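You operate a simulated robot arm through the tools that you are given. There is no shell and no other tool.

You are at the controls of a simulated robot arm. One attempt, no reset.

## Task
Seat the funnel in the narrow-necked jar and scoop some sugar through it.
Fine: funnel back in the teal mug, scoop back where it lay, lid on the canister.

It is judged by the outcome, as a careful person would: the job done as asked, and still so three seconds after it is handed in. It fails if anything else is knocked over, pushed out of place, dropped, spilled or broken. A push-on lid holds only when it is set on centred and level and pressed home; a screw cap is set on level and turned clockwise until tight.

## Robot
A 6-joint arm with a two-finger parallel gripper, fixed in place. Base frame: the origin is on the floor under the middle of its stand, x ahead of it, y to its left, z up; the work surface is at about z = 0.91. Units: m, degrees, N and s.
With the tool pointing down near the work surface it reaches from about 0.3 to 0.66 m from the base axis. Its first joint turns from -115.0 to 115.0 degrees. Payload 3.43 kg.
The tool frame sits at the grasp point between the pads (the TCP): z along the fingers, y along the line on which they close. The tips reach 0.034 m beyond it. Largest opening 0.128 m; finger width 0.024, thickness 0.012; the body of the gripper, 0.048 by 0.13 m, starts 0.096 m behind the TCP.
Orientation is that of the tool frame in the base frame, as [roll, pitch, yaw] about the fixed x, y, z axes, in that order (R = Rz(yaw) Ry(pitch) Rx(roll)). With the fingers straight down and closing along the base's y, the tool's x points along the base's -x, its y along +y and its z along -z.

## Interface
- The arm moves only by the tool nudge_tool. Its arguments are lists of equal length, an entry for each row: "offset": the shift along the tool's x, y, z in m, a list of three; "dr": the turn, a rotation vector about the tool's x, y, z in degrees, a list of three; "claw": the opening in per cent of the stroke, from 0 (shut) to 100 (fully open). In form: {"offset": [[tx, ty, tz], ...], "dr": [[rx, ry, rz], ...], "claw": [claw, ...]}. A call has 1 to 20 rows; each row shifts and turns the commanded pose from where the row before left it, along the tool's axes as they then stand. Each row takes 0.2 s and may step no farther than 0.05 m and 8.6 degrees from the row before; otherwise, or with a gripper value out of range, the whole call is refused. A pose out of reach is approached as far as the arm can. The call stops where the force on the tool passes 50 N (or 10 N more than at its start, if that is more) or the arm is blocked; 0.2 s more then pass. Each finger travels about 0.153 m/s and halts on what it meets, pressing with about 39 N; the grip force reading is that of the motor and also rises with nothing between the fingers. The clock runs only during rows and for 0.2 s after the last one: add rows that do not move to give the fingers time. The reply holds the time, the measured pose of the TCP, the force on the tool along the base axes, the opening and the grip force, in the units named above and with some noise, with the torque about the TCP (base axes, N m) and any sound that the robot's microphone picked up.
- Cameras (640 x 400 px; columns grow to the right, rows downward): "scene" is fixed at [0.0492, -0.4956, 1.7523]; the picture's right is [0.88, -0.47, 0.00], its down [-0.30, -0.56, -0.78] and it looks along [0.36, 0.69, -0.63] (base axes); focal length 316 px, centre (320, 200). "wrist" rides on the gripper at [0.076, -0.011, -0.16] in the tool frame; the picture's right is [0.15, 0.99, 0.00], its down [-0.88, 0.13, -0.46] and it looks along [-0.45, 0.07, 0.89] (tool axes); focal length 234 px, centre (320, 200). There is no depth. A picture from a camera that has moved, and an enlarged one, comes with that camera's place and axes in the base frame and with its lens. The place of the scene camera against the robot may be out by one fixed shift of up to 0.012 m in any direction.
- capture(camera): a new picture of that camera. It takes no simulated time.
- raise_lower(by): slides the trunk up (or, below 0, down) by that many m; the arm rides with it, the base frame stays. It gives what a move gives, with no picture.
- inspect(camera, box): a new picture of the part [left, top, right, bottom] of that camera's present view, enlarged. It takes no simulated time.
- job_done(): hands the job in; it is judged then, once.

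Places have to be worked out from the pictures, the camera data and where the tool is seen. Open the gripper and draw the arm clear of the work before you hand the job in, unless the task says otherwise.

The tools are called after "Call:" by a JSON object that holds its "name" and its "arguments". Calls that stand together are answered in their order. nudge_tool: Moves the arm, as the interface text tells. Its arguments: {"type":"object","properties":{"offset":{"type":"array","items":{"type":"array","items":{"type":"number"}}},"dr":{"type":"array","items":{"type":"array","items":{"type":"number"}}},"claw":{"type":"array","items":{"type":"number"}}},"required":["offset","dr","claw"]} The other tools are called the same way: raise_lower (by) moves the trunk up or down; capture (camera) takes a picture; inspect (camera, box) takes an enlarged picture of a part of a camera's view; job_done () hands the job in.

At the start:

```text
time: 0.0
position: [0.3743, 0.2356, 1.2982]
tool_rot: [180.0, 0.0, 179.9]
contact_force: [0.0, 0.2, 0.2]
moment: [0.02, 0.0, -0.03]
finger_gap: 0.1279
grasp_force: 0.0
trunk travel left (down, up): [-0.925, 0.065]
```

scene: 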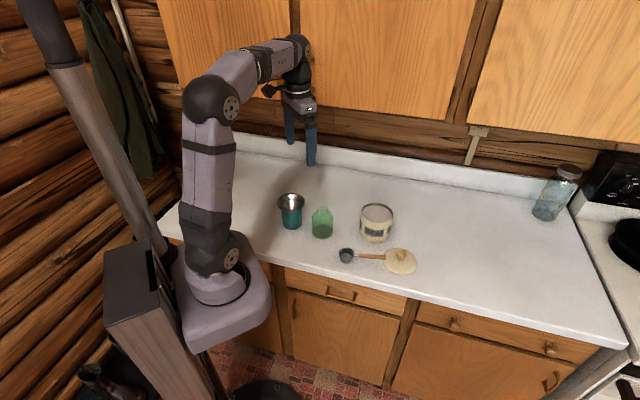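
wrist: 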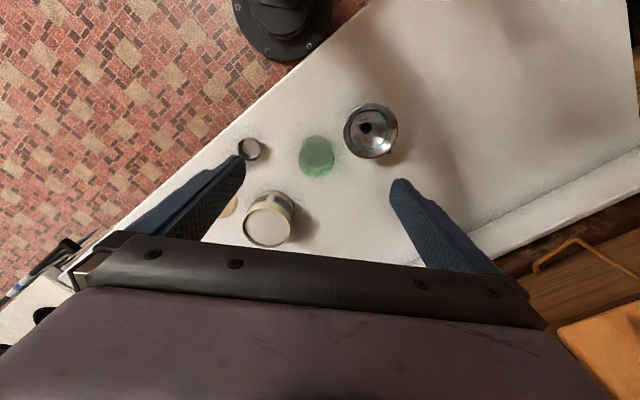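

I start by enlarging the pictures of the objects, to work out where things are before I move.

Call:
{"name": "inspect", "arguments": {"camera": "scene", "box": [260, 170, 440, 290]}}

Call:
{"name": "inspect", "arguments": {"camera": "wrist", "box": [200, 80, 440, 260]}}

```text
3.33 times, centred on (350, 230) of scene
camera zoom: at [0.0492, -0.4956, 1.7523], right [0.88, -0.47, 0.0], down [-0.3, -0.56, -0.78], along [0.36, 0.69, -0.63], focal length 1054 px, centre (220, 100)
```

zoom: 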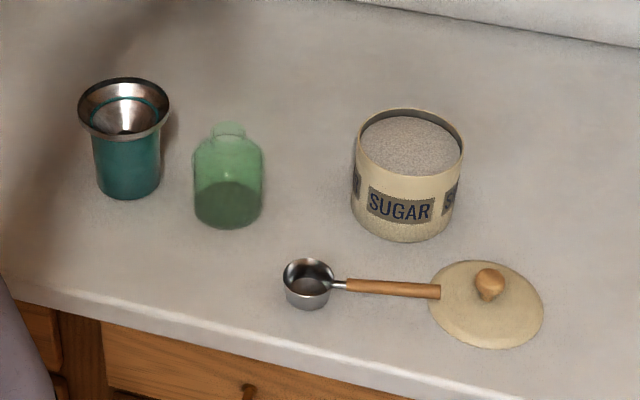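

```text
2.22 times, centred on (320, 170) of wrist
camera zoom: at [0.2992, 0.2242, 1.4583], right [-0.15, 0.99, 0.0], down [0.88, 0.13, 0.46], along [0.45, 0.07, -0.89], focal length 520 px, centre (320, 267)
```

zoom: 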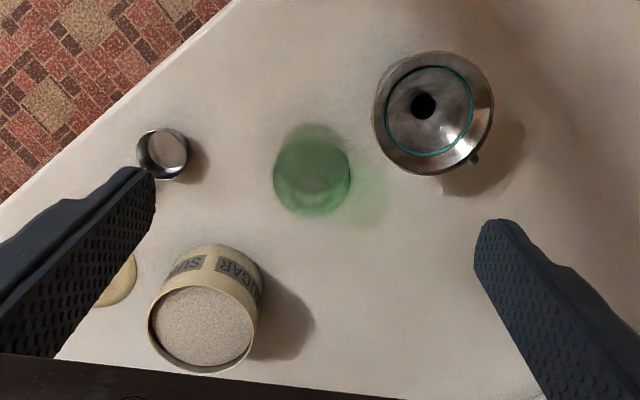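

The scene has the funnel in the teal mug, then a green jar, an open sugar canister, and a scoop whose handle reaches the lid. I'll move the wrist camera over the scoop and lid for a closer view, keeping well above everything.

Call:
{"name": "nudge_tool", "arguments": {"offset": [[-0.01, -0.033, 0.02], [-0.01, -0.033, 0.02], [-0.01, -0.033, 0.02], [-0.01, -0.033, 0.02], [-0.01, -0.033, 0.02], [-0.01, -0.037, 0.02]], "dr": [[0, 0, 0], [0, 0, 0], [0, 0, 0], [0, 0, 0], [0, 0, 0], [0, 0, 0]], "claw": [100, 100, 100, 100, 100, 100]}}

Call:
{"name": "capture", "arguments": {"camera": "wrist"}}

Call:
{"name": "capture", "arguments": {"camera": "scene"}}

```text
time: 1.4
position: [0.4347, 0.0329, 1.1775]
tool_rot: [180.0, -0.1, -179.9]
contact_force: [-0.4, -0.2, -0.2]
moment: [0.02, 0.0, 0.0]
finger_gap: 0.1279
grasp_force: 0.0
trunk travel left (down, up): [-0.925, 0.065]
```

```text
taken
camera wrist: at [0.3587, 0.0215, 1.3379], right [-0.15, 0.99, 0.0], down [0.88, 0.13, 0.46], along [0.45, 0.07, -0.89], focal length 234 px, centre (320, 200)
```

wrist: 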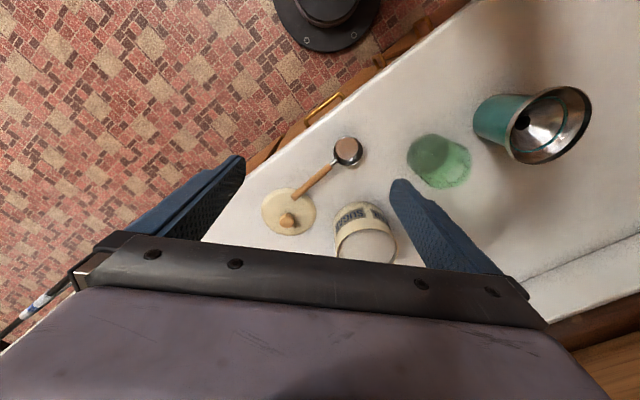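

```text
taken
```

scene: 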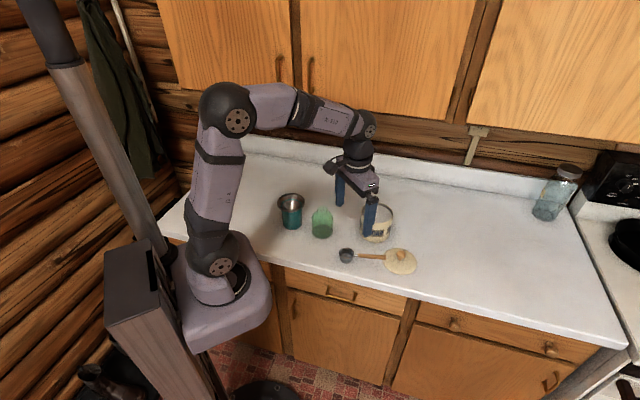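

The scoop's handle end seems to lie over the lid's edge. I'll enlarge that part to check, and also enlarge the mug and jar.

Call:
{"name": "inspect", "arguments": {"camera": "wrist", "box": [240, 110, 400, 270]}}

Call:
{"name": "inspect", "arguments": {"camera": "wrist", "box": [390, 60, 610, 200]}}

Call:
{"name": "inspect", "arguments": {"camera": "scene", "box": [330, 235, 430, 290]}}

```text
2.50 times, centred on (320, 190) of wrist
camera zoom: at [0.3587, 0.0215, 1.3379], right [-0.15, 0.99, 0.0], down [0.88, 0.13, 0.46], along [0.45, 0.07, -0.89], focal length 585 px, centre (320, 225)
```

zoom: 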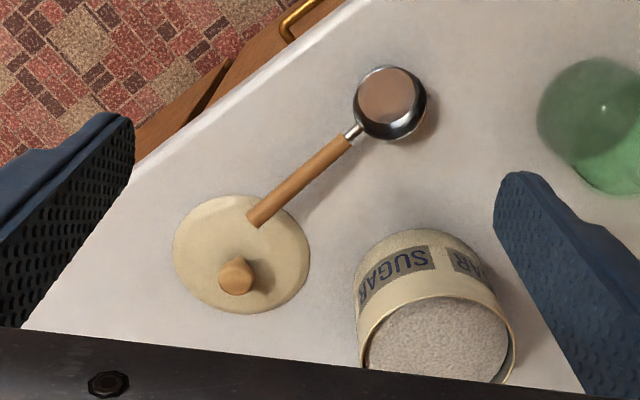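

```text
2.86 times, centred on (500, 130) of wrist
camera zoom: at [0.3587, 0.0215, 1.3379], right [-0.15, 0.99, 0.0], down [0.88, 0.13, 0.46], along [0.45, 0.07, -0.89], focal length 669 px, centre (-194, 400)
```

zoom: 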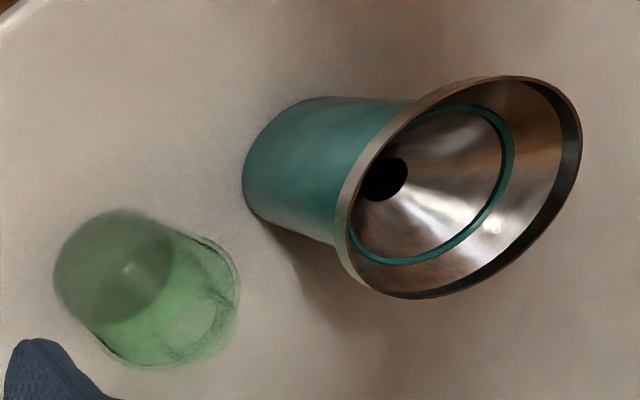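

```text
6.40 times, centred on (380, 262) of scene
camera zoom: at [0.0492, -0.4956, 1.7523], right [0.88, -0.47, 0.0], down [-0.3, -0.56, -0.78], along [0.36, 0.69, -0.63], focal length 2024 px, centre (-64, -200)
```

zoom: 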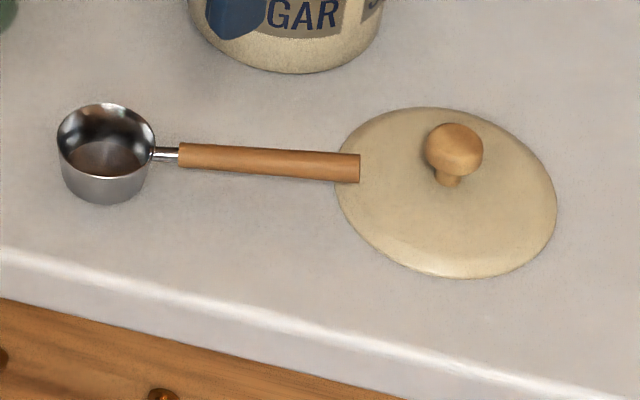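

The handle end sits over the lid's rim, so the scoop has to come off first and go back carefully at the end. I'll shift the camera farther out to see the canister and lid whole and triangulate them.

Call:
{"name": "nudge_tool", "arguments": {"offset": [[-0.035, 0.02, -0.005], [-0.035, 0.02, -0.005], [-0.035, 0.02, -0.005], [-0.03, 0.02, -0.005]], "dr": [[0, 0, 0], [0, 0, 0], [0, 0, 0], [0, 0, 0]], "claw": [100, 100, 100, 100]}}

Call:
{"name": "capture", "arguments": {"camera": "wrist"}}

Call:
{"name": "inspect", "arguments": {"camera": "wrist", "box": [190, 40, 430, 240]}}

```text
time: 2.4
position: [0.5714, 0.1141, 1.198]
tool_rot: [-179.9, -0.1, 180.0]
contact_force: [-0.5, 0.1, 0.5]
moment: [-0.02, 0.01, 0.04]
finger_gap: 0.128
grasp_force: 0.0
trunk travel left (down, up): [-0.925, 0.065]
```

```text
taken
camera wrist: at [0.4965, 0.1041, 1.3573], right [-0.15, 0.99, 0.0], down [0.88, 0.13, 0.45], along [0.45, 0.07, -0.89], focal length 234 px, centre (320, 200)
```

wrist: 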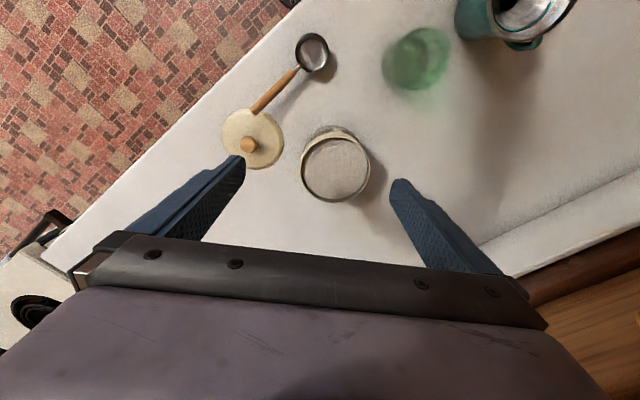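

```text
2.00 times, centred on (310, 140) of wrist
camera zoom: at [0.4965, 0.1041, 1.3573], right [-0.15, 0.99, 0.0], down [0.88, 0.13, 0.45], along [0.45, 0.07, -0.89], focal length 468 px, centre (340, 320)
```

zoom: 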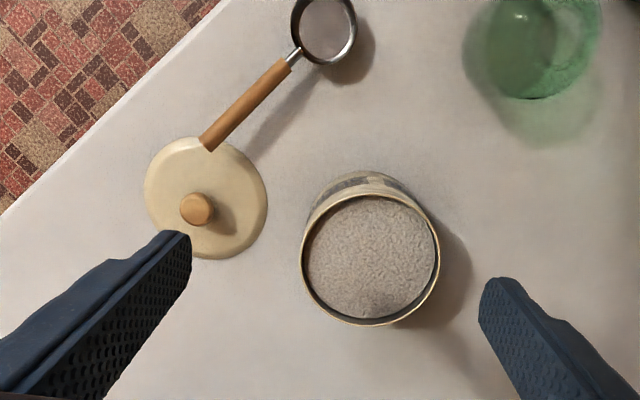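

Canister rim is near (0.617, 0.147), with its top around z 1.0; the lid centre is near (0.612, -0.005). Next I move over the jar and mug to locate them the same way.

Call:
{"name": "nudge_tool", "arguments": {"offset": [[0.029, 0.036, 0], [0.029, 0.036, 0], [0.029, 0.036, 0], [0.029, 0.036, 0], [0.029, 0.036, 0]], "dr": [[0, 0, 0], [0, 0, 0], [0, 0, 0], [0, 0, 0], [0, 0, 0]], "claw": [100, 100, 100, 100, 100]}}

Call:
{"name": "capture", "arguments": {"camera": "wrist"}}

Call:
{"name": "inspect", "arguments": {"camera": "wrist", "box": [220, 20, 460, 220]}}

Call:
{"name": "inspect", "arguments": {"camera": "scene", "box": [260, 180, 410, 260]}}

```text
time: 3.6
position: [0.4228, 0.2947, 1.1971]
tool_rot: [-179.9, -0.1, 179.9]
contact_force: [-1.1, 0.8, 0.3]
moment: [-0.03, 0.01, -0.01]
finger_gap: 0.1279
grasp_force: 0.1
trunk travel left (down, up): [-0.925, 0.065]
```

```text
taken
camera wrist: at [0.3473, 0.2825, 1.3563], right [-0.15, 0.99, 0.0], down [0.88, 0.13, 0.46], along [0.45, 0.07, -0.89], focal length 234 px, centre (320, 200)
```

wrist: 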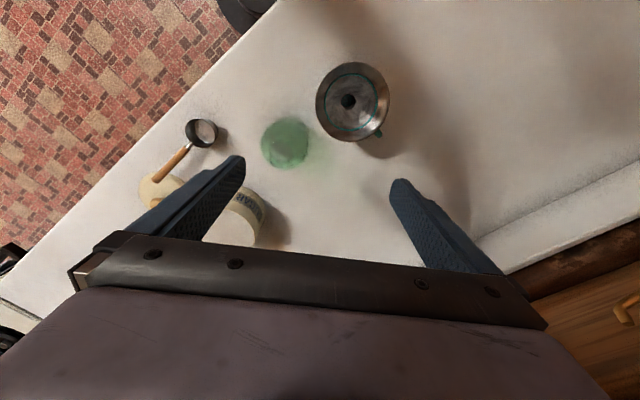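

```text
2.00 times, centred on (340, 120) of wrist
camera zoom: at [0.3473, 0.2825, 1.3563], right [-0.15, 0.99, 0.0], down [0.88, 0.13, 0.46], along [0.45, 0.07, -0.89], focal length 468 px, centre (280, 360)
```

zoom: 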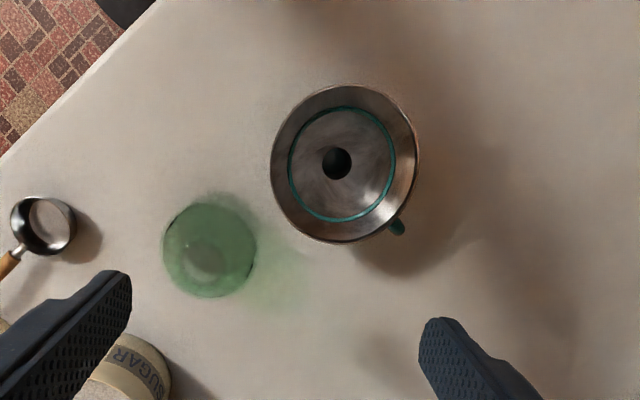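

```text
4.27 times, centred on (335, 220) of scene
camera zoom: at [0.0492, -0.4956, 1.7523], right [0.88, -0.47, 0.0], down [-0.3, -0.56, -0.78], along [0.36, 0.69, -0.63], focal length 1350 px, centre (256, 115)
```

zoom: 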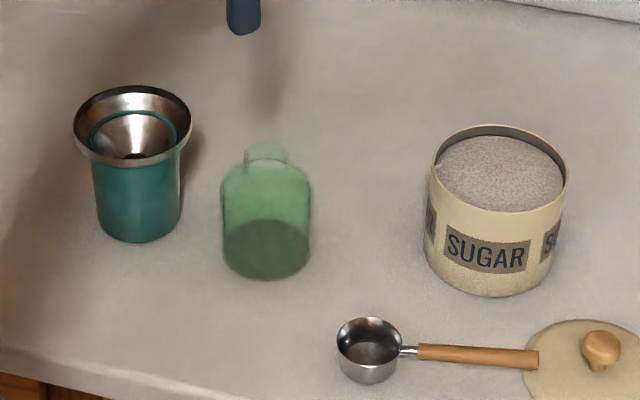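

The funnel rim centre triangulates to about (0.367, 0.328, 1.02), with the mug handle pointing to +x+y. I'll put the camera straight above the jar so that its neck and base show as concentric circles.

Call:
{"name": "nudge_tool", "arguments": {"offset": [[-0.032, -0.014, 0.019], [-0.032, -0.014, 0.019], [-0.032, -0.014, 0.019], [0, 0, 0]], "dr": [[0, 0, 0], [0, 0, 0], [0, 0, 0], [0, 0, 0]], "claw": [100, 100, 100, 100]}}

Call:
{"name": "inspect", "arguments": {"camera": "wrist", "box": [220, 0, 420, 160]}}

Call:
{"name": "capture", "arguments": {"camera": "wrist"}}

```text
time: 4.6
position: [0.5205, 0.2516, 1.1424]
tool_rot: [-180.0, 0.1, 180.0]
contact_force: [-1.1, -0.7, 0.3]
moment: [0.03, 0.0, -0.02]
finger_gap: 0.1281
grasp_force: 0.2
trunk travel left (down, up): [-0.925, 0.065]
```

```text
2.50 times, centred on (320, 80) of wrist
camera zoom: at [0.444, 0.24, 1.3017], right [-0.15, 0.99, 0.0], down [0.88, 0.13, 0.46], along [0.45, 0.07, -0.89], focal length 585 px, centre (320, 500)
```

zoom: 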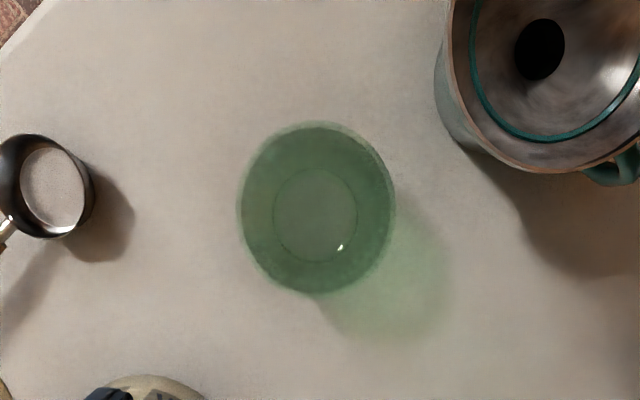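

```text
taken
camera wrist: at [0.444, 0.24, 1.3017], right [-0.15, 0.99, 0.0], down [0.88, 0.13, 0.46], along [0.45, 0.07, -0.89], focal length 234 px, centre (320, 200)
```

wrist: 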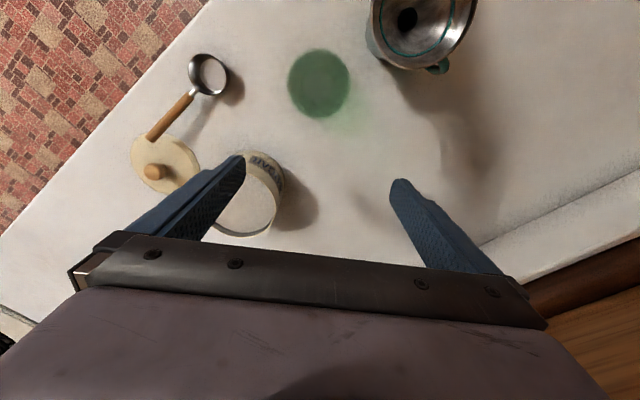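

Both circles put the jar axis at about (0.449, 0.239). I'll take the same straight-down view of the funnel and mug.

Call:
{"name": "nudge_tool", "arguments": {"offset": [[0.026, 0.029, -0.002], [0.026, 0.029, -0.002], [0.026, 0.029, -0.002], [0, 0, 0]], "dr": [[0, 0, 0], [0, 0, 0], [0, 0, 0], [0, 0, 0]], "claw": [100, 100, 100, 100]}}

Call:
{"name": "inspect", "arguments": {"camera": "wrist", "box": [220, 0, 420, 160]}}

```text
time: 5.6
position: [0.4425, 0.3388, 1.1488]
tool_rot: [179.9, 0.1, -180.0]
contact_force: [-0.2, 0.6, -0.3]
moment: [0.02, 0.02, 0.02]
finger_gap: 0.128
grasp_force: 0.0
trunk travel left (down, up): [-0.925, 0.065]
```

```text
2.50 times, centred on (320, 80) of wrist
camera zoom: at [0.3665, 0.3289, 1.3083], right [-0.15, 0.99, 0.0], down [0.88, 0.13, 0.46], along [0.45, 0.07, -0.89], focal length 585 px, centre (320, 500)
```

zoom: 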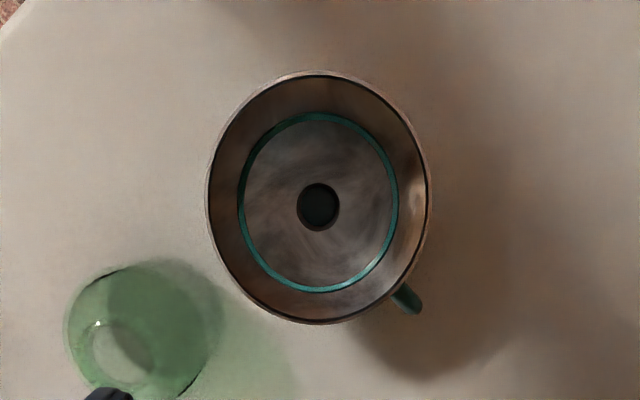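

Allowing for the oblique view, the funnel axis comes out at (0.370, 0.329), with a rim radius of about 0.049, and the jar at (0.4506, 0.239). I'll centre the open gripper above the funnel, closing along y so the fingers stay clear of the mug handle and jar, and check before going down.

Call:
{"name": "nudge_tool", "arguments": {"offset": [[0.036, -0.005, 0], [0.0365, -0.0048, 0], [0, 0, 0.03], [0, 0, 0.03], [0, 0, 0]], "dr": [[0, 0, 0], [0, 0, 0], [0, 0, 0], [0, 0, 0], [0, 0, 0]], "claw": [100, 100, 100, 100, 100]}}

Call:
{"name": "capture", "arguments": {"camera": "wrist"}}

Call:
{"name": "inspect", "arguments": {"camera": "scene", "box": [240, 130, 400, 260]}}

```text
time: 6.8
position: [0.3713, 0.3282, 1.0864]
tool_rot: [179.9, -0.1, -180.0]
contact_force: [0.1, 0.0, 0.1]
moment: [0.0, -0.03, 0.0]
finger_gap: 0.128
grasp_force: 0.1
trunk travel left (down, up): [-0.925, 0.065]
```

```text
taken
camera wrist: at [0.2945, 0.3169, 1.2455], right [-0.15, 0.99, 0.0], down [0.88, 0.13, 0.46], along [0.45, 0.07, -0.89], focal length 234 px, centre (320, 200)
```

wrist: 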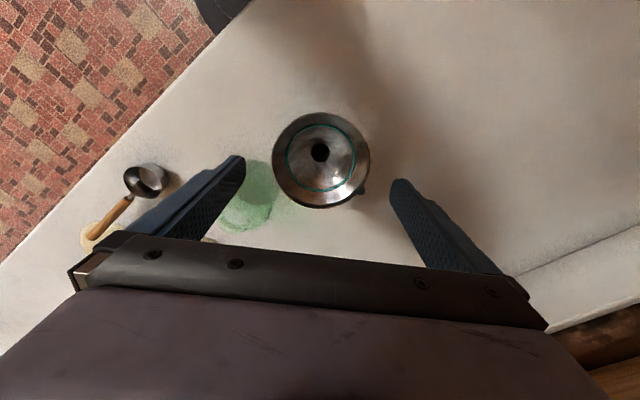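

```text
3.08 times, centred on (320, 195) of scene
camera zoom: at [0.0492, -0.4956, 1.7523], right [0.88, -0.47, 0.0], down [-0.3, -0.56, -0.78], along [0.36, 0.69, -0.63], focal length 973 px, centre (320, 215)
```

zoom: 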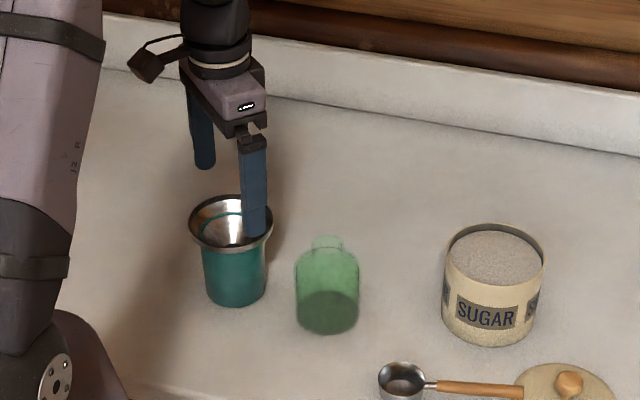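

The gripper straddles the funnel evenly. I lower to z ≈ 1.01, so the pads are at rim height, and then close slowly.

Call:
{"name": "nudge_tool", "arguments": {"offset": [[0.001, 0.0005, 0.026], [0, 0, 0.026], [0, 0, 0.022], [0, 0, 0]], "dr": [[0, 0, 0], [0, 0, 0], [0, 0, 0], [0, 0, 0]], "claw": [100, 100, 100, 100]}}

Call:
{"name": "capture", "arguments": {"camera": "wrist"}}

Call:
{"name": "inspect", "arguments": {"camera": "scene", "box": [260, 150, 380, 250]}}

```text
time: 7.8
position: [0.3693, 0.3294, 1.0146]
tool_rot: [180.0, 0.1, 179.9]
contact_force: [-0.4, -0.6, 0.9]
moment: [-0.01, -0.01, 0.02]
finger_gap: 0.1278
grasp_force: 0.0
trunk travel left (down, up): [-0.925, 0.065]
```

```text
taken
camera wrist: at [0.2934, 0.3175, 1.1733], right [-0.15, 0.99, 0.0], down [0.88, 0.13, 0.46], along [0.45, 0.07, -0.89], focal length 234 px, centre (320, 200)
```

wrist: 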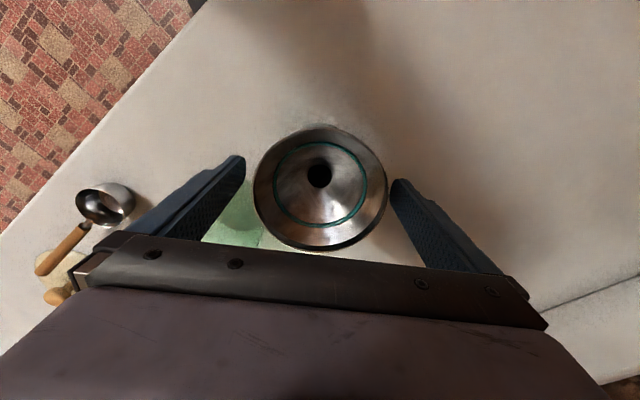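

```text
4.00 times, centred on (320, 200) of scene
camera zoom: at [0.0492, -0.4956, 1.7523], right [0.88, -0.47, 0.0], down [-0.3, -0.56, -0.78], along [0.36, 0.69, -0.63], focal length 1265 px, centre (320, 200)
```

zoom: 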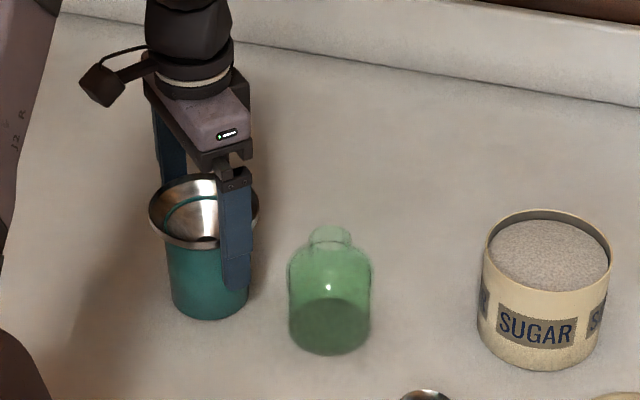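

The pads flank the rim at the right height. I'll close in two stages, so the funnel isn't jerked in the mug, and then read the opening.

Call:
{"name": "nudge_tool", "arguments": {"offset": [[0, 0, 0], [0, 0, 0], [0, 0, 0], [0, 0, 0], [0, 0, 0], [0, 0, 0]], "dr": [[0, 0, 0], [0, 0, 0], [0, 0, 0], [0, 0, 0], [0, 0, 0], [0, 0, 0]], "claw": [86, 82, 79, 76, 70, 65]}}

Call:
{"name": "capture", "arguments": {"camera": "wrist"}}

```text
time: 9.2
position: [0.3687, 0.3285, 1.0135]
tool_rot: [180.0, 0.0, 179.9]
contact_force: [-0.3, 0.2, 1.0]
moment: [0.01, 0.02, -0.04]
finger_gap: 0.0966
grasp_force: 39.1
trunk travel left (down, up): [-0.925, 0.065]
```

```text
taken
camera wrist: at [0.2937, 0.3176, 1.1735], right [-0.15, 0.99, 0.0], down [0.88, 0.13, 0.46], along [0.45, 0.07, -0.89], focal length 234 px, centre (320, 200)
```

wrist: 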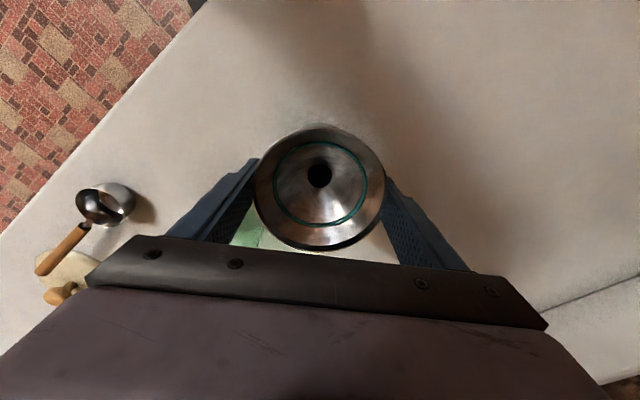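

Gripped at 0.0966 m with 39 N. I'll lift slowly by 4 cm and check that the mug stays behind.

Call:
{"name": "nudge_tool", "arguments": {"offset": [[0, 0, -0.01], [0, 0, -0.01], [0, 0, -0.01], [0, 0, -0.01], [0, 0, 0]], "dr": [[0, 0, 0], [0, 0, 0], [0, 0, 0], [0, 0, 0], [0, 0, 0]], "claw": [65, 65, 65, 65, 65]}}

Call:
{"name": "inspect", "arguments": {"camera": "scene", "box": [260, 150, 380, 250]}}

Call:
{"name": "capture", "arguments": {"camera": "wrist"}}

```text
time: 10.4
position: [0.3692, 0.3294, 1.0542]
tool_rot: [180.0, 0.0, 180.0]
contact_force: [0.5, 0.4, -0.6]
moment: [-0.02, 0.0, -0.01]
finger_gap: 0.0968
grasp_force: 38.7
trunk travel left (down, up): [-0.925, 0.065]
```

```text
4.00 times, centred on (320, 200) of scene
camera zoom: at [0.0492, -0.4956, 1.7523], right [0.88, -0.47, 0.0], down [-0.3, -0.56, -0.78], along [0.36, 0.69, -0.63], focal length 1265 px, centre (320, 200)
```

zoom: 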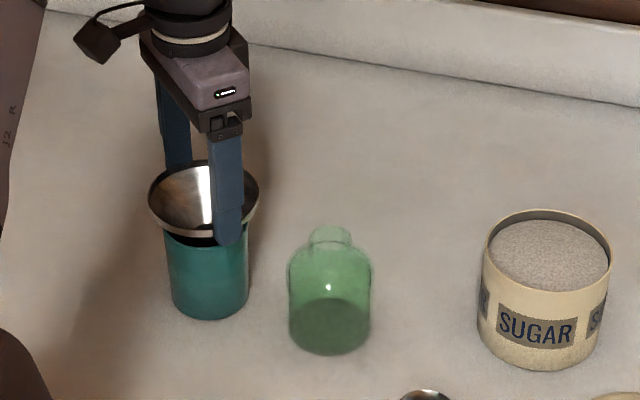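

```text
taken
camera wrist: at [0.2942, 0.3181, 1.2133], right [-0.15, 0.99, 0.0], down [0.88, 0.13, 0.46], along [0.45, 0.07, -0.89], focal length 234 px, centre (320, 200)
```

wrist: 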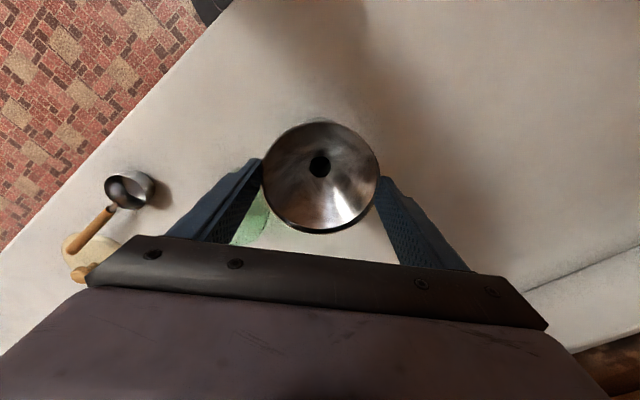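

The wrist view shows the funnel rim shrinking from 129 to 117 px, so the funnel came up only about 2 cm for 4 cm of lift. It slipped, or it was wedged in the mug at first. I'll hold still to see whether it keeps slipping.

Call:
{"name": "nudge_tool", "arguments": {"offset": [[0, 0, 0], [0, 0, 0], [0, 0, 0], [0, 0, 0]], "dr": [[0, 0, 0], [0, 0, 0], [0, 0, 0], [0, 0, 0]], "claw": [60, 60, 60, 60]}}

Call:
{"name": "inspect", "arguments": {"camera": "wrist", "box": [220, 90, 420, 250]}}

Call:
{"name": "inspect", "arguments": {"camera": "scene", "box": [270, 170, 340, 240]}}

```text
time: 11.4
position: [0.3692, 0.331, 1.0544]
tool_rot: [180.0, 0.0, -180.0]
contact_force: [-0.2, 0.0, -0.5]
moment: [0.04, 0.0, 0.04]
finger_gap: 0.0963
grasp_force: 39.0
trunk travel left (down, up): [-0.925, 0.065]
```

```text
2.50 times, centred on (320, 170) of wrist
camera zoom: at [0.2941, 0.3181, 1.2133], right [-0.15, 0.99, 0.0], down [0.88, 0.13, 0.46], along [0.45, 0.07, -0.89], focal length 585 px, centre (320, 275)
```

zoom: 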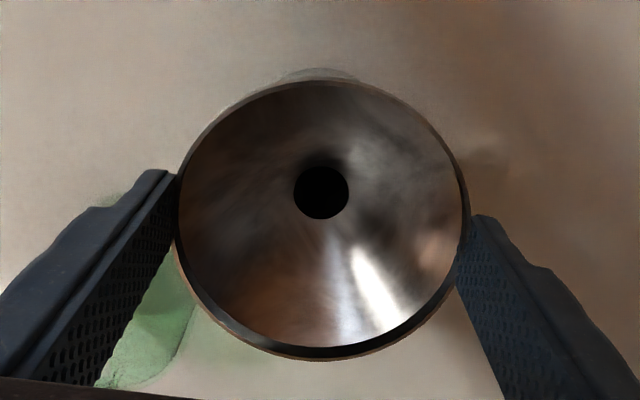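

```text
5.71 times, centred on (305, 205) of scene
camera zoom: at [0.0492, -0.4956, 1.7523], right [0.88, -0.47, 0.0], down [-0.3, -0.56, -0.78], along [0.36, 0.69, -0.63], focal length 1807 px, centre (406, 171)
```

zoom: 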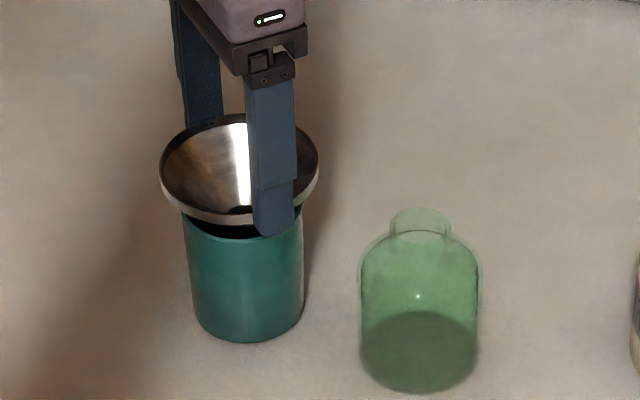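

The funnel holds steady now; it was wedged in the mug at first, and it is clear of the mug rim and level. I'll keep lifting slowly and recheck for slip.

Call:
{"name": "nudge_tool", "arguments": {"offset": [[0, 0, -0.01], [0, 0, -0.015], [0, 0, -0.015], [0, 0, -0.015], [0, 0, -0.015], [0, 0, 0]], "dr": [[0, 0, 0], [0, 0, 0], [0, 0, 0], [0, 0, 0], [0, 0, 0], [0, 0, 0]], "claw": [60, 60, 60, 60, 60, 60]}}

Call:
{"name": "inspect", "arguments": {"camera": "wrist", "box": [220, 90, 420, 250]}}

Call:
{"name": "inspect", "arguments": {"camera": "scene", "box": [260, 150, 360, 250]}}

```text
time: 12.8
position: [0.3692, 0.3273, 1.1249]
tool_rot: [179.9, -0.1, -180.0]
contact_force: [-0.4, 0.5, -0.9]
moment: [-0.03, 0.02, 0.02]
finger_gap: 0.0965
grasp_force: 39.2
trunk travel left (down, up): [-0.925, 0.065]
```

```text
2.50 times, centred on (320, 170) of wrist
camera zoom: at [0.2936, 0.3176, 1.2845], right [-0.15, 0.99, 0.0], down [0.88, 0.13, 0.46], along [0.45, 0.07, -0.89], focal length 585 px, centre (320, 275)
```

zoom: 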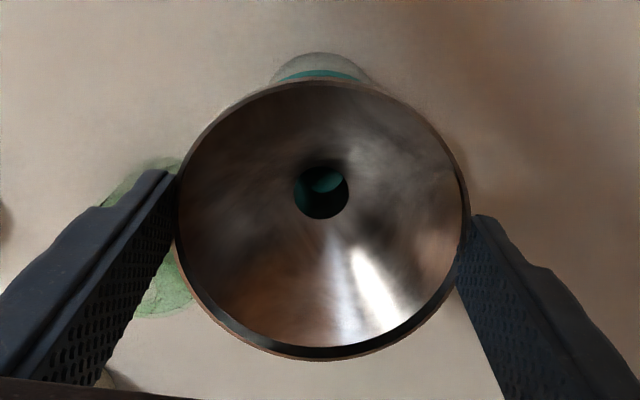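

```text
4.00 times, centred on (310, 200) of scene
camera zoom: at [0.0492, -0.4956, 1.7523], right [0.88, -0.47, 0.0], down [-0.3, -0.56, -0.78], along [0.36, 0.69, -0.63], focal length 1265 px, centre (360, 200)
```

zoom: 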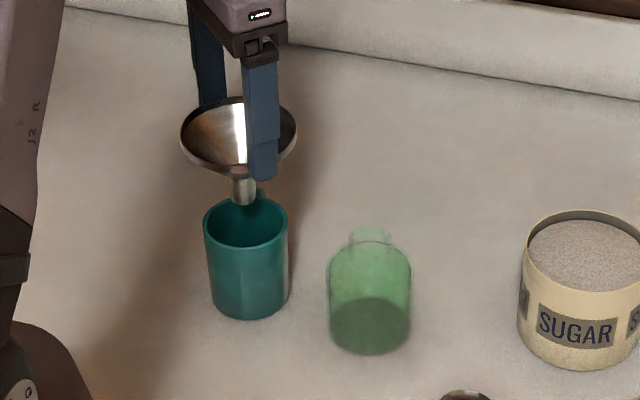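

No further slip, and the funnel axis lies on the TCP to within about 1 mm; the spout tip is about 0.076 below the rim. I'll raise it so the spout clears everything and carry it above the jar axis.

Call:
{"name": "nudge_tool", "arguments": {"offset": [[0, 0, -0.015], [0, 0, -0.015], [0, 0, -0.015], [-0.0163, -0.018, 0], [-0.0163, -0.018, 0], [-0.0164, -0.018, 0], [-0.0164, -0.018, 0], [-0.0164, -0.018, 0], [0, 0, 0], [0, 0, 0]], "dr": [[0, 0, 0], [0, 0, 0], [0, 0, 0], [0, 0, 0], [0, 0, 0], [0, 0, 0], [0, 0, 0], [0, 0, 0], [0, 0, 0], [0, 0, 0]], "claw": [60, 60, 60, 60, 60, 60, 60, 60, 60, 60]}}

Call:
{"name": "inspect", "arguments": {"camera": "wrist", "box": [220, 90, 420, 250]}}

Call:
{"name": "inspect", "arguments": {"camera": "scene", "box": [270, 150, 370, 250]}}

```text
time: 15.0
position: [0.4509, 0.2394, 1.1705]
tool_rot: [-180.0, 0.0, 180.0]
contact_force: [0.0, -0.3, -0.1]
moment: [0.0, 0.03, -0.01]
finger_gap: 0.0962
grasp_force: 39.0
trunk travel left (down, up): [-0.925, 0.065]
```

```text
2.50 times, centred on (320, 170) of wrist
camera zoom: at [0.3753, 0.2279, 1.3285], right [-0.15, 0.99, 0.0], down [0.88, 0.13, 0.46], along [0.45, 0.07, -0.89], focal length 585 px, centre (320, 275)
```

zoom: 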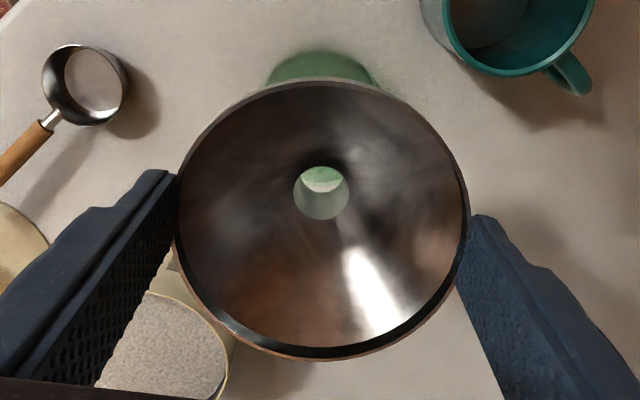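

```text
4.00 times, centred on (320, 200) of scene
camera zoom: at [0.0492, -0.4956, 1.7523], right [0.88, -0.47, 0.0], down [-0.3, -0.56, -0.78], along [0.36, 0.69, -0.63], focal length 1265 px, centre (320, 200)
```

zoom: 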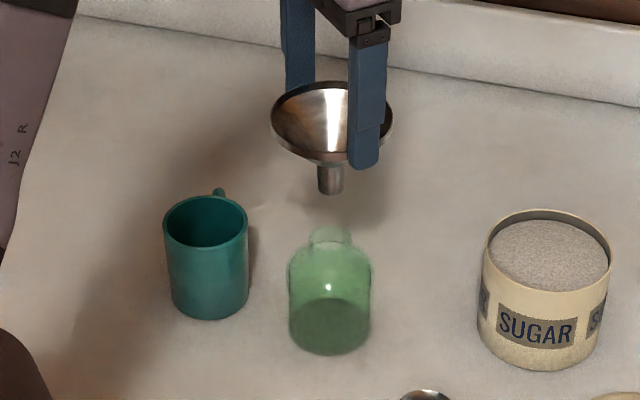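

The spout lines up with the neck in both views. I'll lower it in two stages: first to just above the neck, then look again.

Call:
{"name": "nudge_tool", "arguments": {"offset": [[0, 0, 0.014], [0, 0, 0.014], [0, 0, 0.012], [0, 0, 0], [0, 0, 0]], "dr": [[0, 0, 0], [0, 0, 0], [0, 0, 0], [0, 0, 0], [0, 0, 0]], "claw": [60, 60, 60, 60, 60]}}

Call:
{"name": "inspect", "arguments": {"camera": "wrist", "box": [280, 130, 360, 194]}}

Call:
{"name": "inspect", "arguments": {"camera": "scene", "box": [295, 165, 355, 225]}}

```text
time: 16.2
position: [0.4517, 0.2382, 1.1289]
tool_rot: [179.9, 0.0, -180.0]
contact_force: [0.5, 1.0, -2.0]
moment: [0.0, -0.01, 0.01]
finger_gap: 0.091
grasp_force: 38.6
trunk travel left (down, up): [-0.925, 0.065]
```

```text
6.25 times, centred on (320, 162) of wrist
camera zoom: at [0.3754, 0.2275, 1.2884], right [-0.15, 0.99, 0.0], down [0.88, 0.13, 0.46], along [0.45, 0.07, -0.89], focal length 1464 px, centre (320, 438)
```

zoom: 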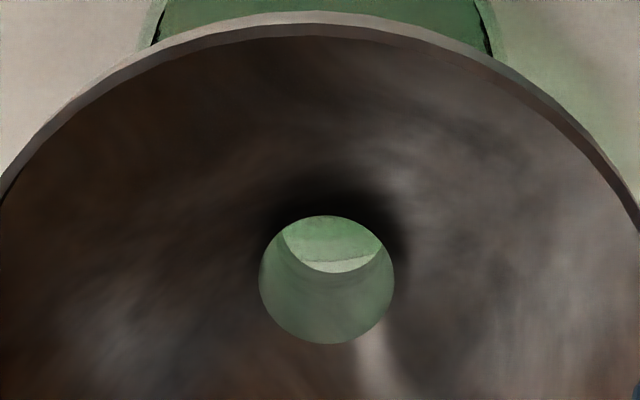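

```text
6.67 times, centred on (325, 195) of scene
camera zoom: at [0.0492, -0.4956, 1.7523], right [0.88, -0.47, 0.0], down [-0.3, -0.56, -0.78], along [0.36, 0.69, -0.63], focal length 2108 px, centre (287, 233)
```

zoom: 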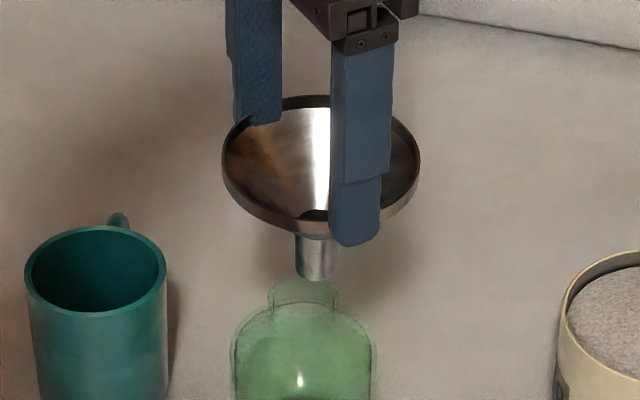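

The opening fell from 0.0965 to 0.091 and the funnel moved in the wrist picture, so it has shifted in the grip. I'll look at the whole view before moving any further.

Call:
{"name": "inspect", "arguments": {"camera": "wrist", "box": [220, 90, 420, 250]}}

Call:
{"name": "inspect", "arguments": {"camera": "scene", "box": [300, 175, 345, 220]}}

```text
2.50 times, centred on (320, 170) of wrist
camera zoom: at [0.3754, 0.2275, 1.2884], right [-0.15, 0.99, 0.0], down [0.88, 0.13, 0.46], along [0.45, 0.07, -0.89], focal length 585 px, centre (320, 275)
```

zoom: 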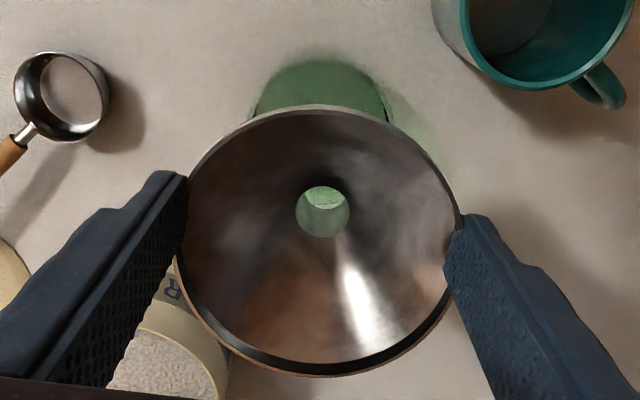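

```text
8.89 times, centred on (322, 198) of scene
camera zoom: at [0.0492, -0.4956, 1.7523], right [0.88, -0.47, 0.0], down [-0.3, -0.56, -0.78], along [0.36, 0.69, -0.63], focal length 2811 px, centre (298, 222)
```

zoom: 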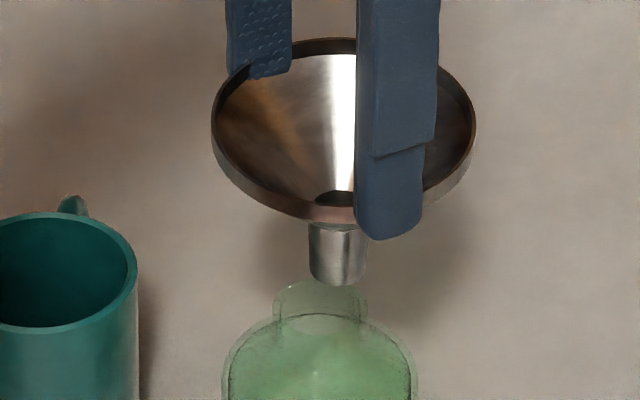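

The funnel slid about 9 mm toward +x in the pads but it is still level; its spout is at about (0.459, 0.241), some 15 mm above the neck. I'll gently shift by (-0.0084, -0.002) to put the spout over the jar axis, then check.

Call:
{"name": "nudge_tool", "arguments": {"offset": [[0.002, -0.0004, 0], [0.0022, -0.0004, 0], [0.0022, -0.0004, 0], [0.002, -0.0004, 0]], "dr": [[0, 0, 0], [0, 0, 0], [0, 0, 0], [0, 0, 0]], "claw": [60, 60, 60, 60]}}

Call:
{"name": "inspect", "arguments": {"camera": "wrist", "box": [220, 90, 420, 250]}}

Call:
{"name": "inspect", "arguments": {"camera": "scene", "box": [300, 175, 345, 220]}}

```text
time: 17.2
position: [0.4418, 0.2373, 1.128]
tool_rot: [-180.0, 0.0, -180.0]
contact_force: [-0.2, 0.9, -2.0]
moment: [-0.02, 0.0, -0.03]
finger_gap: 0.091
grasp_force: 38.8
trunk travel left (down, up): [-0.925, 0.065]
```

```text
2.50 times, centred on (320, 170) of wrist
camera zoom: at [0.3667, 0.2265, 1.288], right [-0.15, 0.99, 0.0], down [0.88, 0.13, 0.46], along [0.45, 0.07, -0.89], focal length 585 px, centre (320, 275)
```

zoom: 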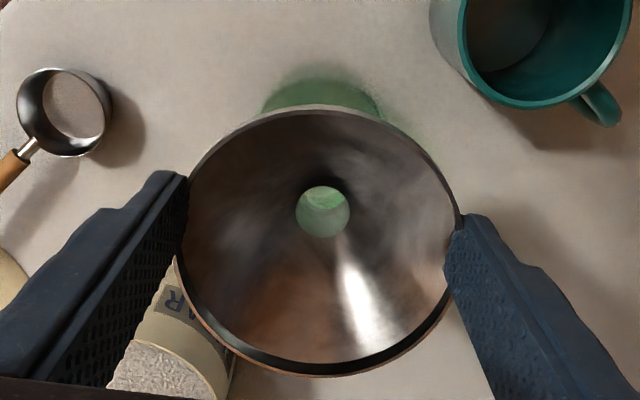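

```text
8.89 times, centred on (322, 198) of scene
camera zoom: at [0.0492, -0.4956, 1.7523], right [0.88, -0.47, 0.0], down [-0.3, -0.56, -0.78], along [0.36, 0.69, -0.63], focal length 2811 px, centre (298, 222)
```

zoom: 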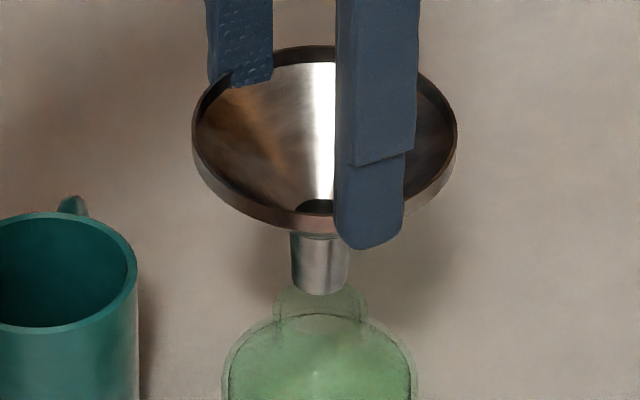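

The funnel followed without slipping and the spout is now centred over the neck in both views. I'll lower gently to get the spout into the neck, watching force and picture.

Call:
{"name": "nudge_tool", "arguments": {"offset": [[0, 0, 0.004], [0, 0, 0.005], [0, 0, 0.005], [0, 0, 0.005], [0, 0, 0.005]], "dr": [[0, 0, 0], [0, 0, 0], [0, 0, 0], [0, 0, 0], [0, 0, 0]], "claw": [60, 60, 60, 60, 60]}}

Call:
{"name": "inspect", "arguments": {"camera": "wrist", "box": [220, 90, 420, 250]}}

Call:
{"name": "inspect", "arguments": {"camera": "scene", "box": [300, 175, 345, 220]}}

```text
time: 18.4
position: [0.4432, 0.2384, 1.1045]
tool_rot: [179.9, 0.0, -179.9]
contact_force: [-1.3, -0.5, -1.0]
moment: [-0.02, 0.0, -0.01]
finger_gap: 0.091
grasp_force: 38.9
trunk travel left (down, up): [-0.925, 0.065]
```

```text
2.50 times, centred on (320, 170) of wrist
camera zoom: at [0.3675, 0.2263, 1.2643], right [-0.15, 0.99, 0.0], down [0.88, 0.13, 0.46], along [0.45, 0.07, -0.89], focal length 585 px, centre (320, 275)
```

zoom: 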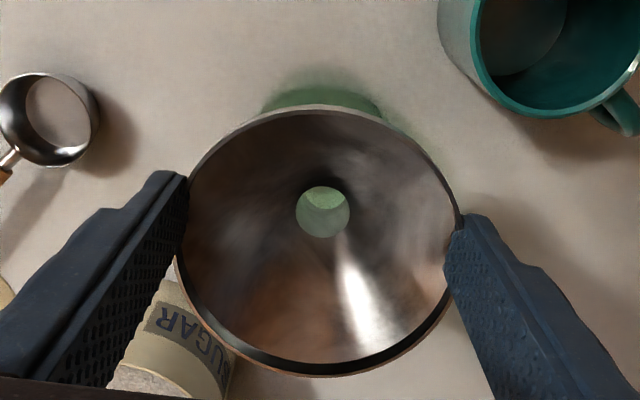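

```text
8.89 times, centred on (322, 198) of scene
camera zoom: at [0.0492, -0.4956, 1.7523], right [0.88, -0.47, 0.0], down [-0.3, -0.56, -0.78], along [0.36, 0.69, -0.63], focal length 2811 px, centre (298, 222)
```

zoom: 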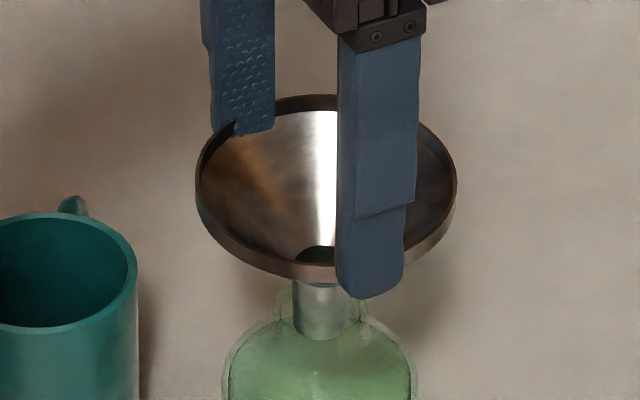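

The spout has entered the neck: its lower end now shows tinted through the glass, with no contact force. I keep lowering slowly toward the seat.

Call:
{"name": "nudge_tool", "arguments": {"offset": [[0, 0, 0.005], [0, 0, 0.005], [0, 0, 0.005], [0, 0, 0.004]], "dr": [[0, 0, 0], [0, 0, 0], [0, 0, 0], [0, 0, 0]], "claw": [60, 60, 60, 60]}}

Call:
{"name": "inspect", "arguments": {"camera": "wrist", "box": [220, 90, 420, 250]}}

Call:
{"name": "inspect", "arguments": {"camera": "scene", "box": [300, 180, 345, 225]}}

```text
time: 19.4
position: [0.4421, 0.2378, 1.0864]
tool_rot: [180.0, -0.1, 179.9]
contact_force: [0.2, -0.2, -0.2]
moment: [-0.02, 0.01, 0.03]
finger_gap: 0.0909
grasp_force: 39.2
trunk travel left (down, up): [-0.925, 0.065]
```

```text
2.50 times, centred on (320, 170) of wrist
camera zoom: at [0.3671, 0.2263, 1.245], right [-0.15, 0.99, 0.0], down [0.88, 0.13, 0.46], along [0.45, 0.07, -0.89], focal length 585 px, centre (320, 275)
```

zoom: 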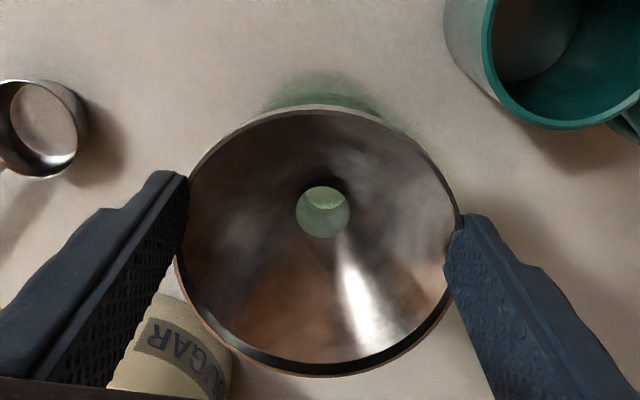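

```text
8.89 times, centred on (322, 202) of scene
camera zoom: at [0.0492, -0.4956, 1.7523], right [0.88, -0.47, 0.0], down [-0.3, -0.56, -0.78], along [0.36, 0.69, -0.63], focal length 2811 px, centre (298, 178)
```

zoom: 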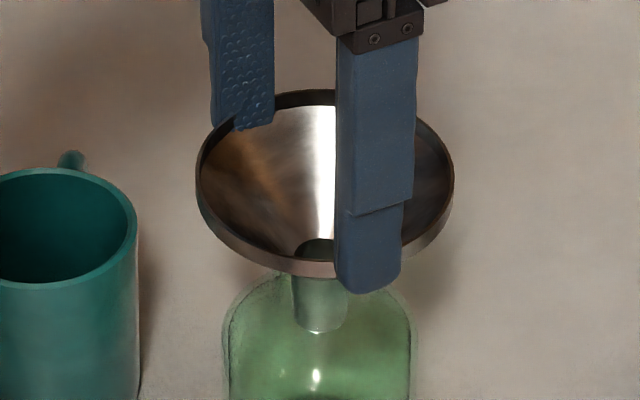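

The spout is well inside the neck, with still no contact. I'll lower in 3 mm steps to find the seat.

Call:
{"name": "nudge_tool", "arguments": {"offset": [[0, 0, 0.003], [0, 0, 0.003], [0, 0, 0.003], [0, 0, 0.003], [0, 0, 0]], "dr": [[0, 0, 0], [0, 0, 0], [0, 0, 0], [0, 0, 0], [0, 0, 0]], "claw": [60, 60, 60, 60, 60]}}

Call:
{"name": "inspect", "arguments": {"camera": "wrist", "box": [220, 90, 420, 250]}}

Call:
{"name": "inspect", "arguments": {"camera": "scene", "box": [300, 180, 345, 225]}}

```text
time: 20.6
position: [0.4425, 0.237, 1.0762]
tool_rot: [179.9, 0.3, 179.9]
contact_force: [-0.1, -3.5, 25.1]
moment: [-0.34, -0.19, 0.0]
finger_gap: 0.0906
grasp_force: 38.7
trunk travel left (down, up): [-0.925, 0.065]
```

```text
2.50 times, centred on (320, 170) of wrist
camera zoom: at [0.3651, 0.2245, 1.2351], right [-0.15, 0.99, 0.0], down [0.88, 0.13, 0.46], along [0.46, 0.07, -0.89], focal length 585 px, centre (320, 275)
```

zoom: 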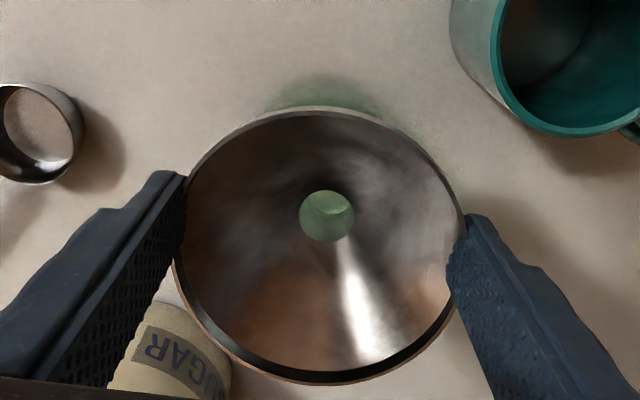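

```text
8.89 times, centred on (322, 202) of scene
camera zoom: at [0.0492, -0.4956, 1.7523], right [0.88, -0.47, 0.0], down [-0.3, -0.56, -0.78], along [0.36, 0.69, -0.63], focal length 2811 px, centre (298, 178)
```

zoom: 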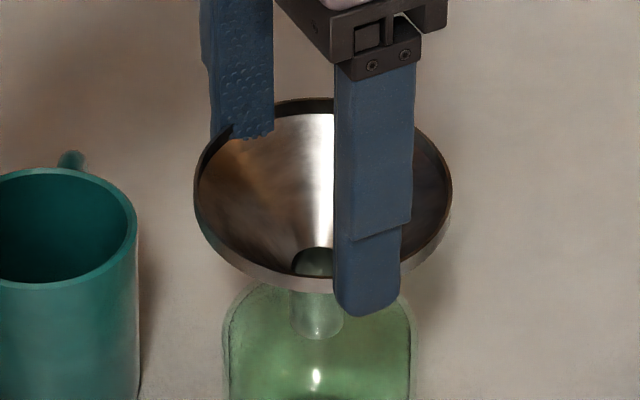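

The force rose to 25 N with the rim at about z 1.055, so the cone is resting on the neck. I'll back off a little to relieve the load, then open the fingers gradually to let it settle.

Call:
{"name": "nudge_tool", "arguments": {"offset": [[0, 0, -0.0015], [0, 0, -0.001], [0, 0, 0]], "dr": [[0, 0, 0], [0, 0, 0], [0, 0, 0]], "claw": [60, 60, 60]}}

Call:
{"name": "nudge_tool", "arguments": {"offset": [[0, 0, 0], [0, 0, 0], [0, 0, 0], [0, 0, 0], [0, 0, 0], [0, 0, 0], [0, 0, 0]], "dr": [[0, 0, 0], [0, 0, 0], [0, 0, 0], [0, 0, 0], [0, 0, 0], [0, 0, 0], [0, 0, 0]], "claw": [71.5, 73, 75, 78, 82, 90, 100]}}

Call:
{"name": "inspect", "arguments": {"camera": "wrist", "box": [220, 90, 420, 250]}}

Call:
{"name": "inspect", "arguments": {"camera": "scene", "box": [300, 180, 345, 225]}}

```text
time: 21.4
position: [0.4404, 0.2356, 1.0775]
tool_rot: [-180.0, -0.1, -179.9]
contact_force: [1.0, -3.8, 8.8]
moment: [-0.14, -0.15, -0.05]
finger_gap: 0.0909
grasp_force: 38.5
trunk travel left (down, up): [-0.925, 0.065]
```

```text
time: 23.0
position: [0.4435, 0.2376, 1.077]
tool_rot: [180.0, 0.0, 179.9]
contact_force: [-0.1, 0.1, -0.1]
moment: [-0.02, 0.02, 0.01]
finger_gap: 0.1278
grasp_force: 0.1
trunk travel left (down, up): [-0.925, 0.065]
```

```text
2.50 times, centred on (320, 170) of wrist
camera zoom: at [0.367, 0.2263, 1.2358], right [-0.15, 0.99, 0.0], down [0.88, 0.13, 0.46], along [0.45, 0.07, -0.89], focal length 585 px, centre (320, 275)
```

zoom: 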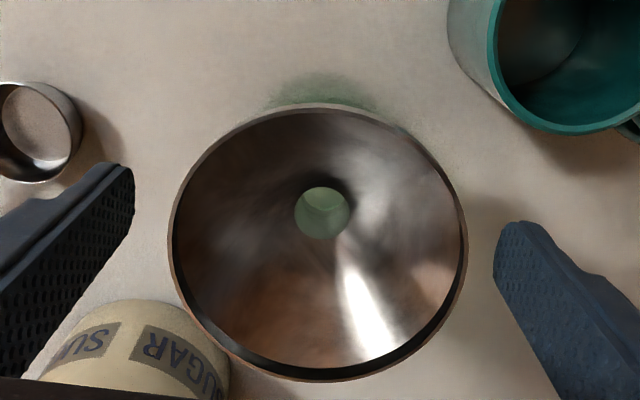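

```text
8.89 times, centred on (322, 202) of scene
camera zoom: at [0.0492, -0.4956, 1.7523], right [0.88, -0.47, 0.0], down [-0.3, -0.56, -0.78], along [0.36, 0.69, -0.63], focal length 2811 px, centre (298, 178)
```

zoom: 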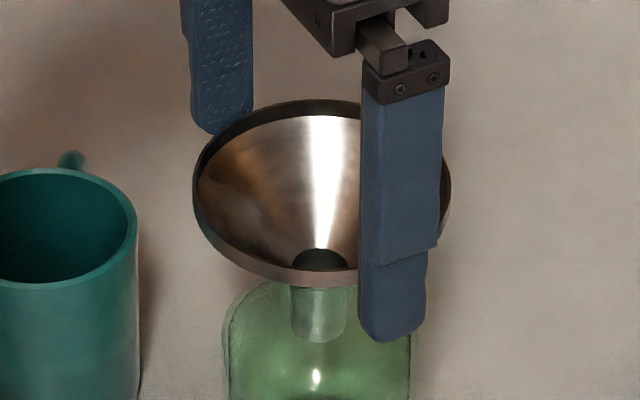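

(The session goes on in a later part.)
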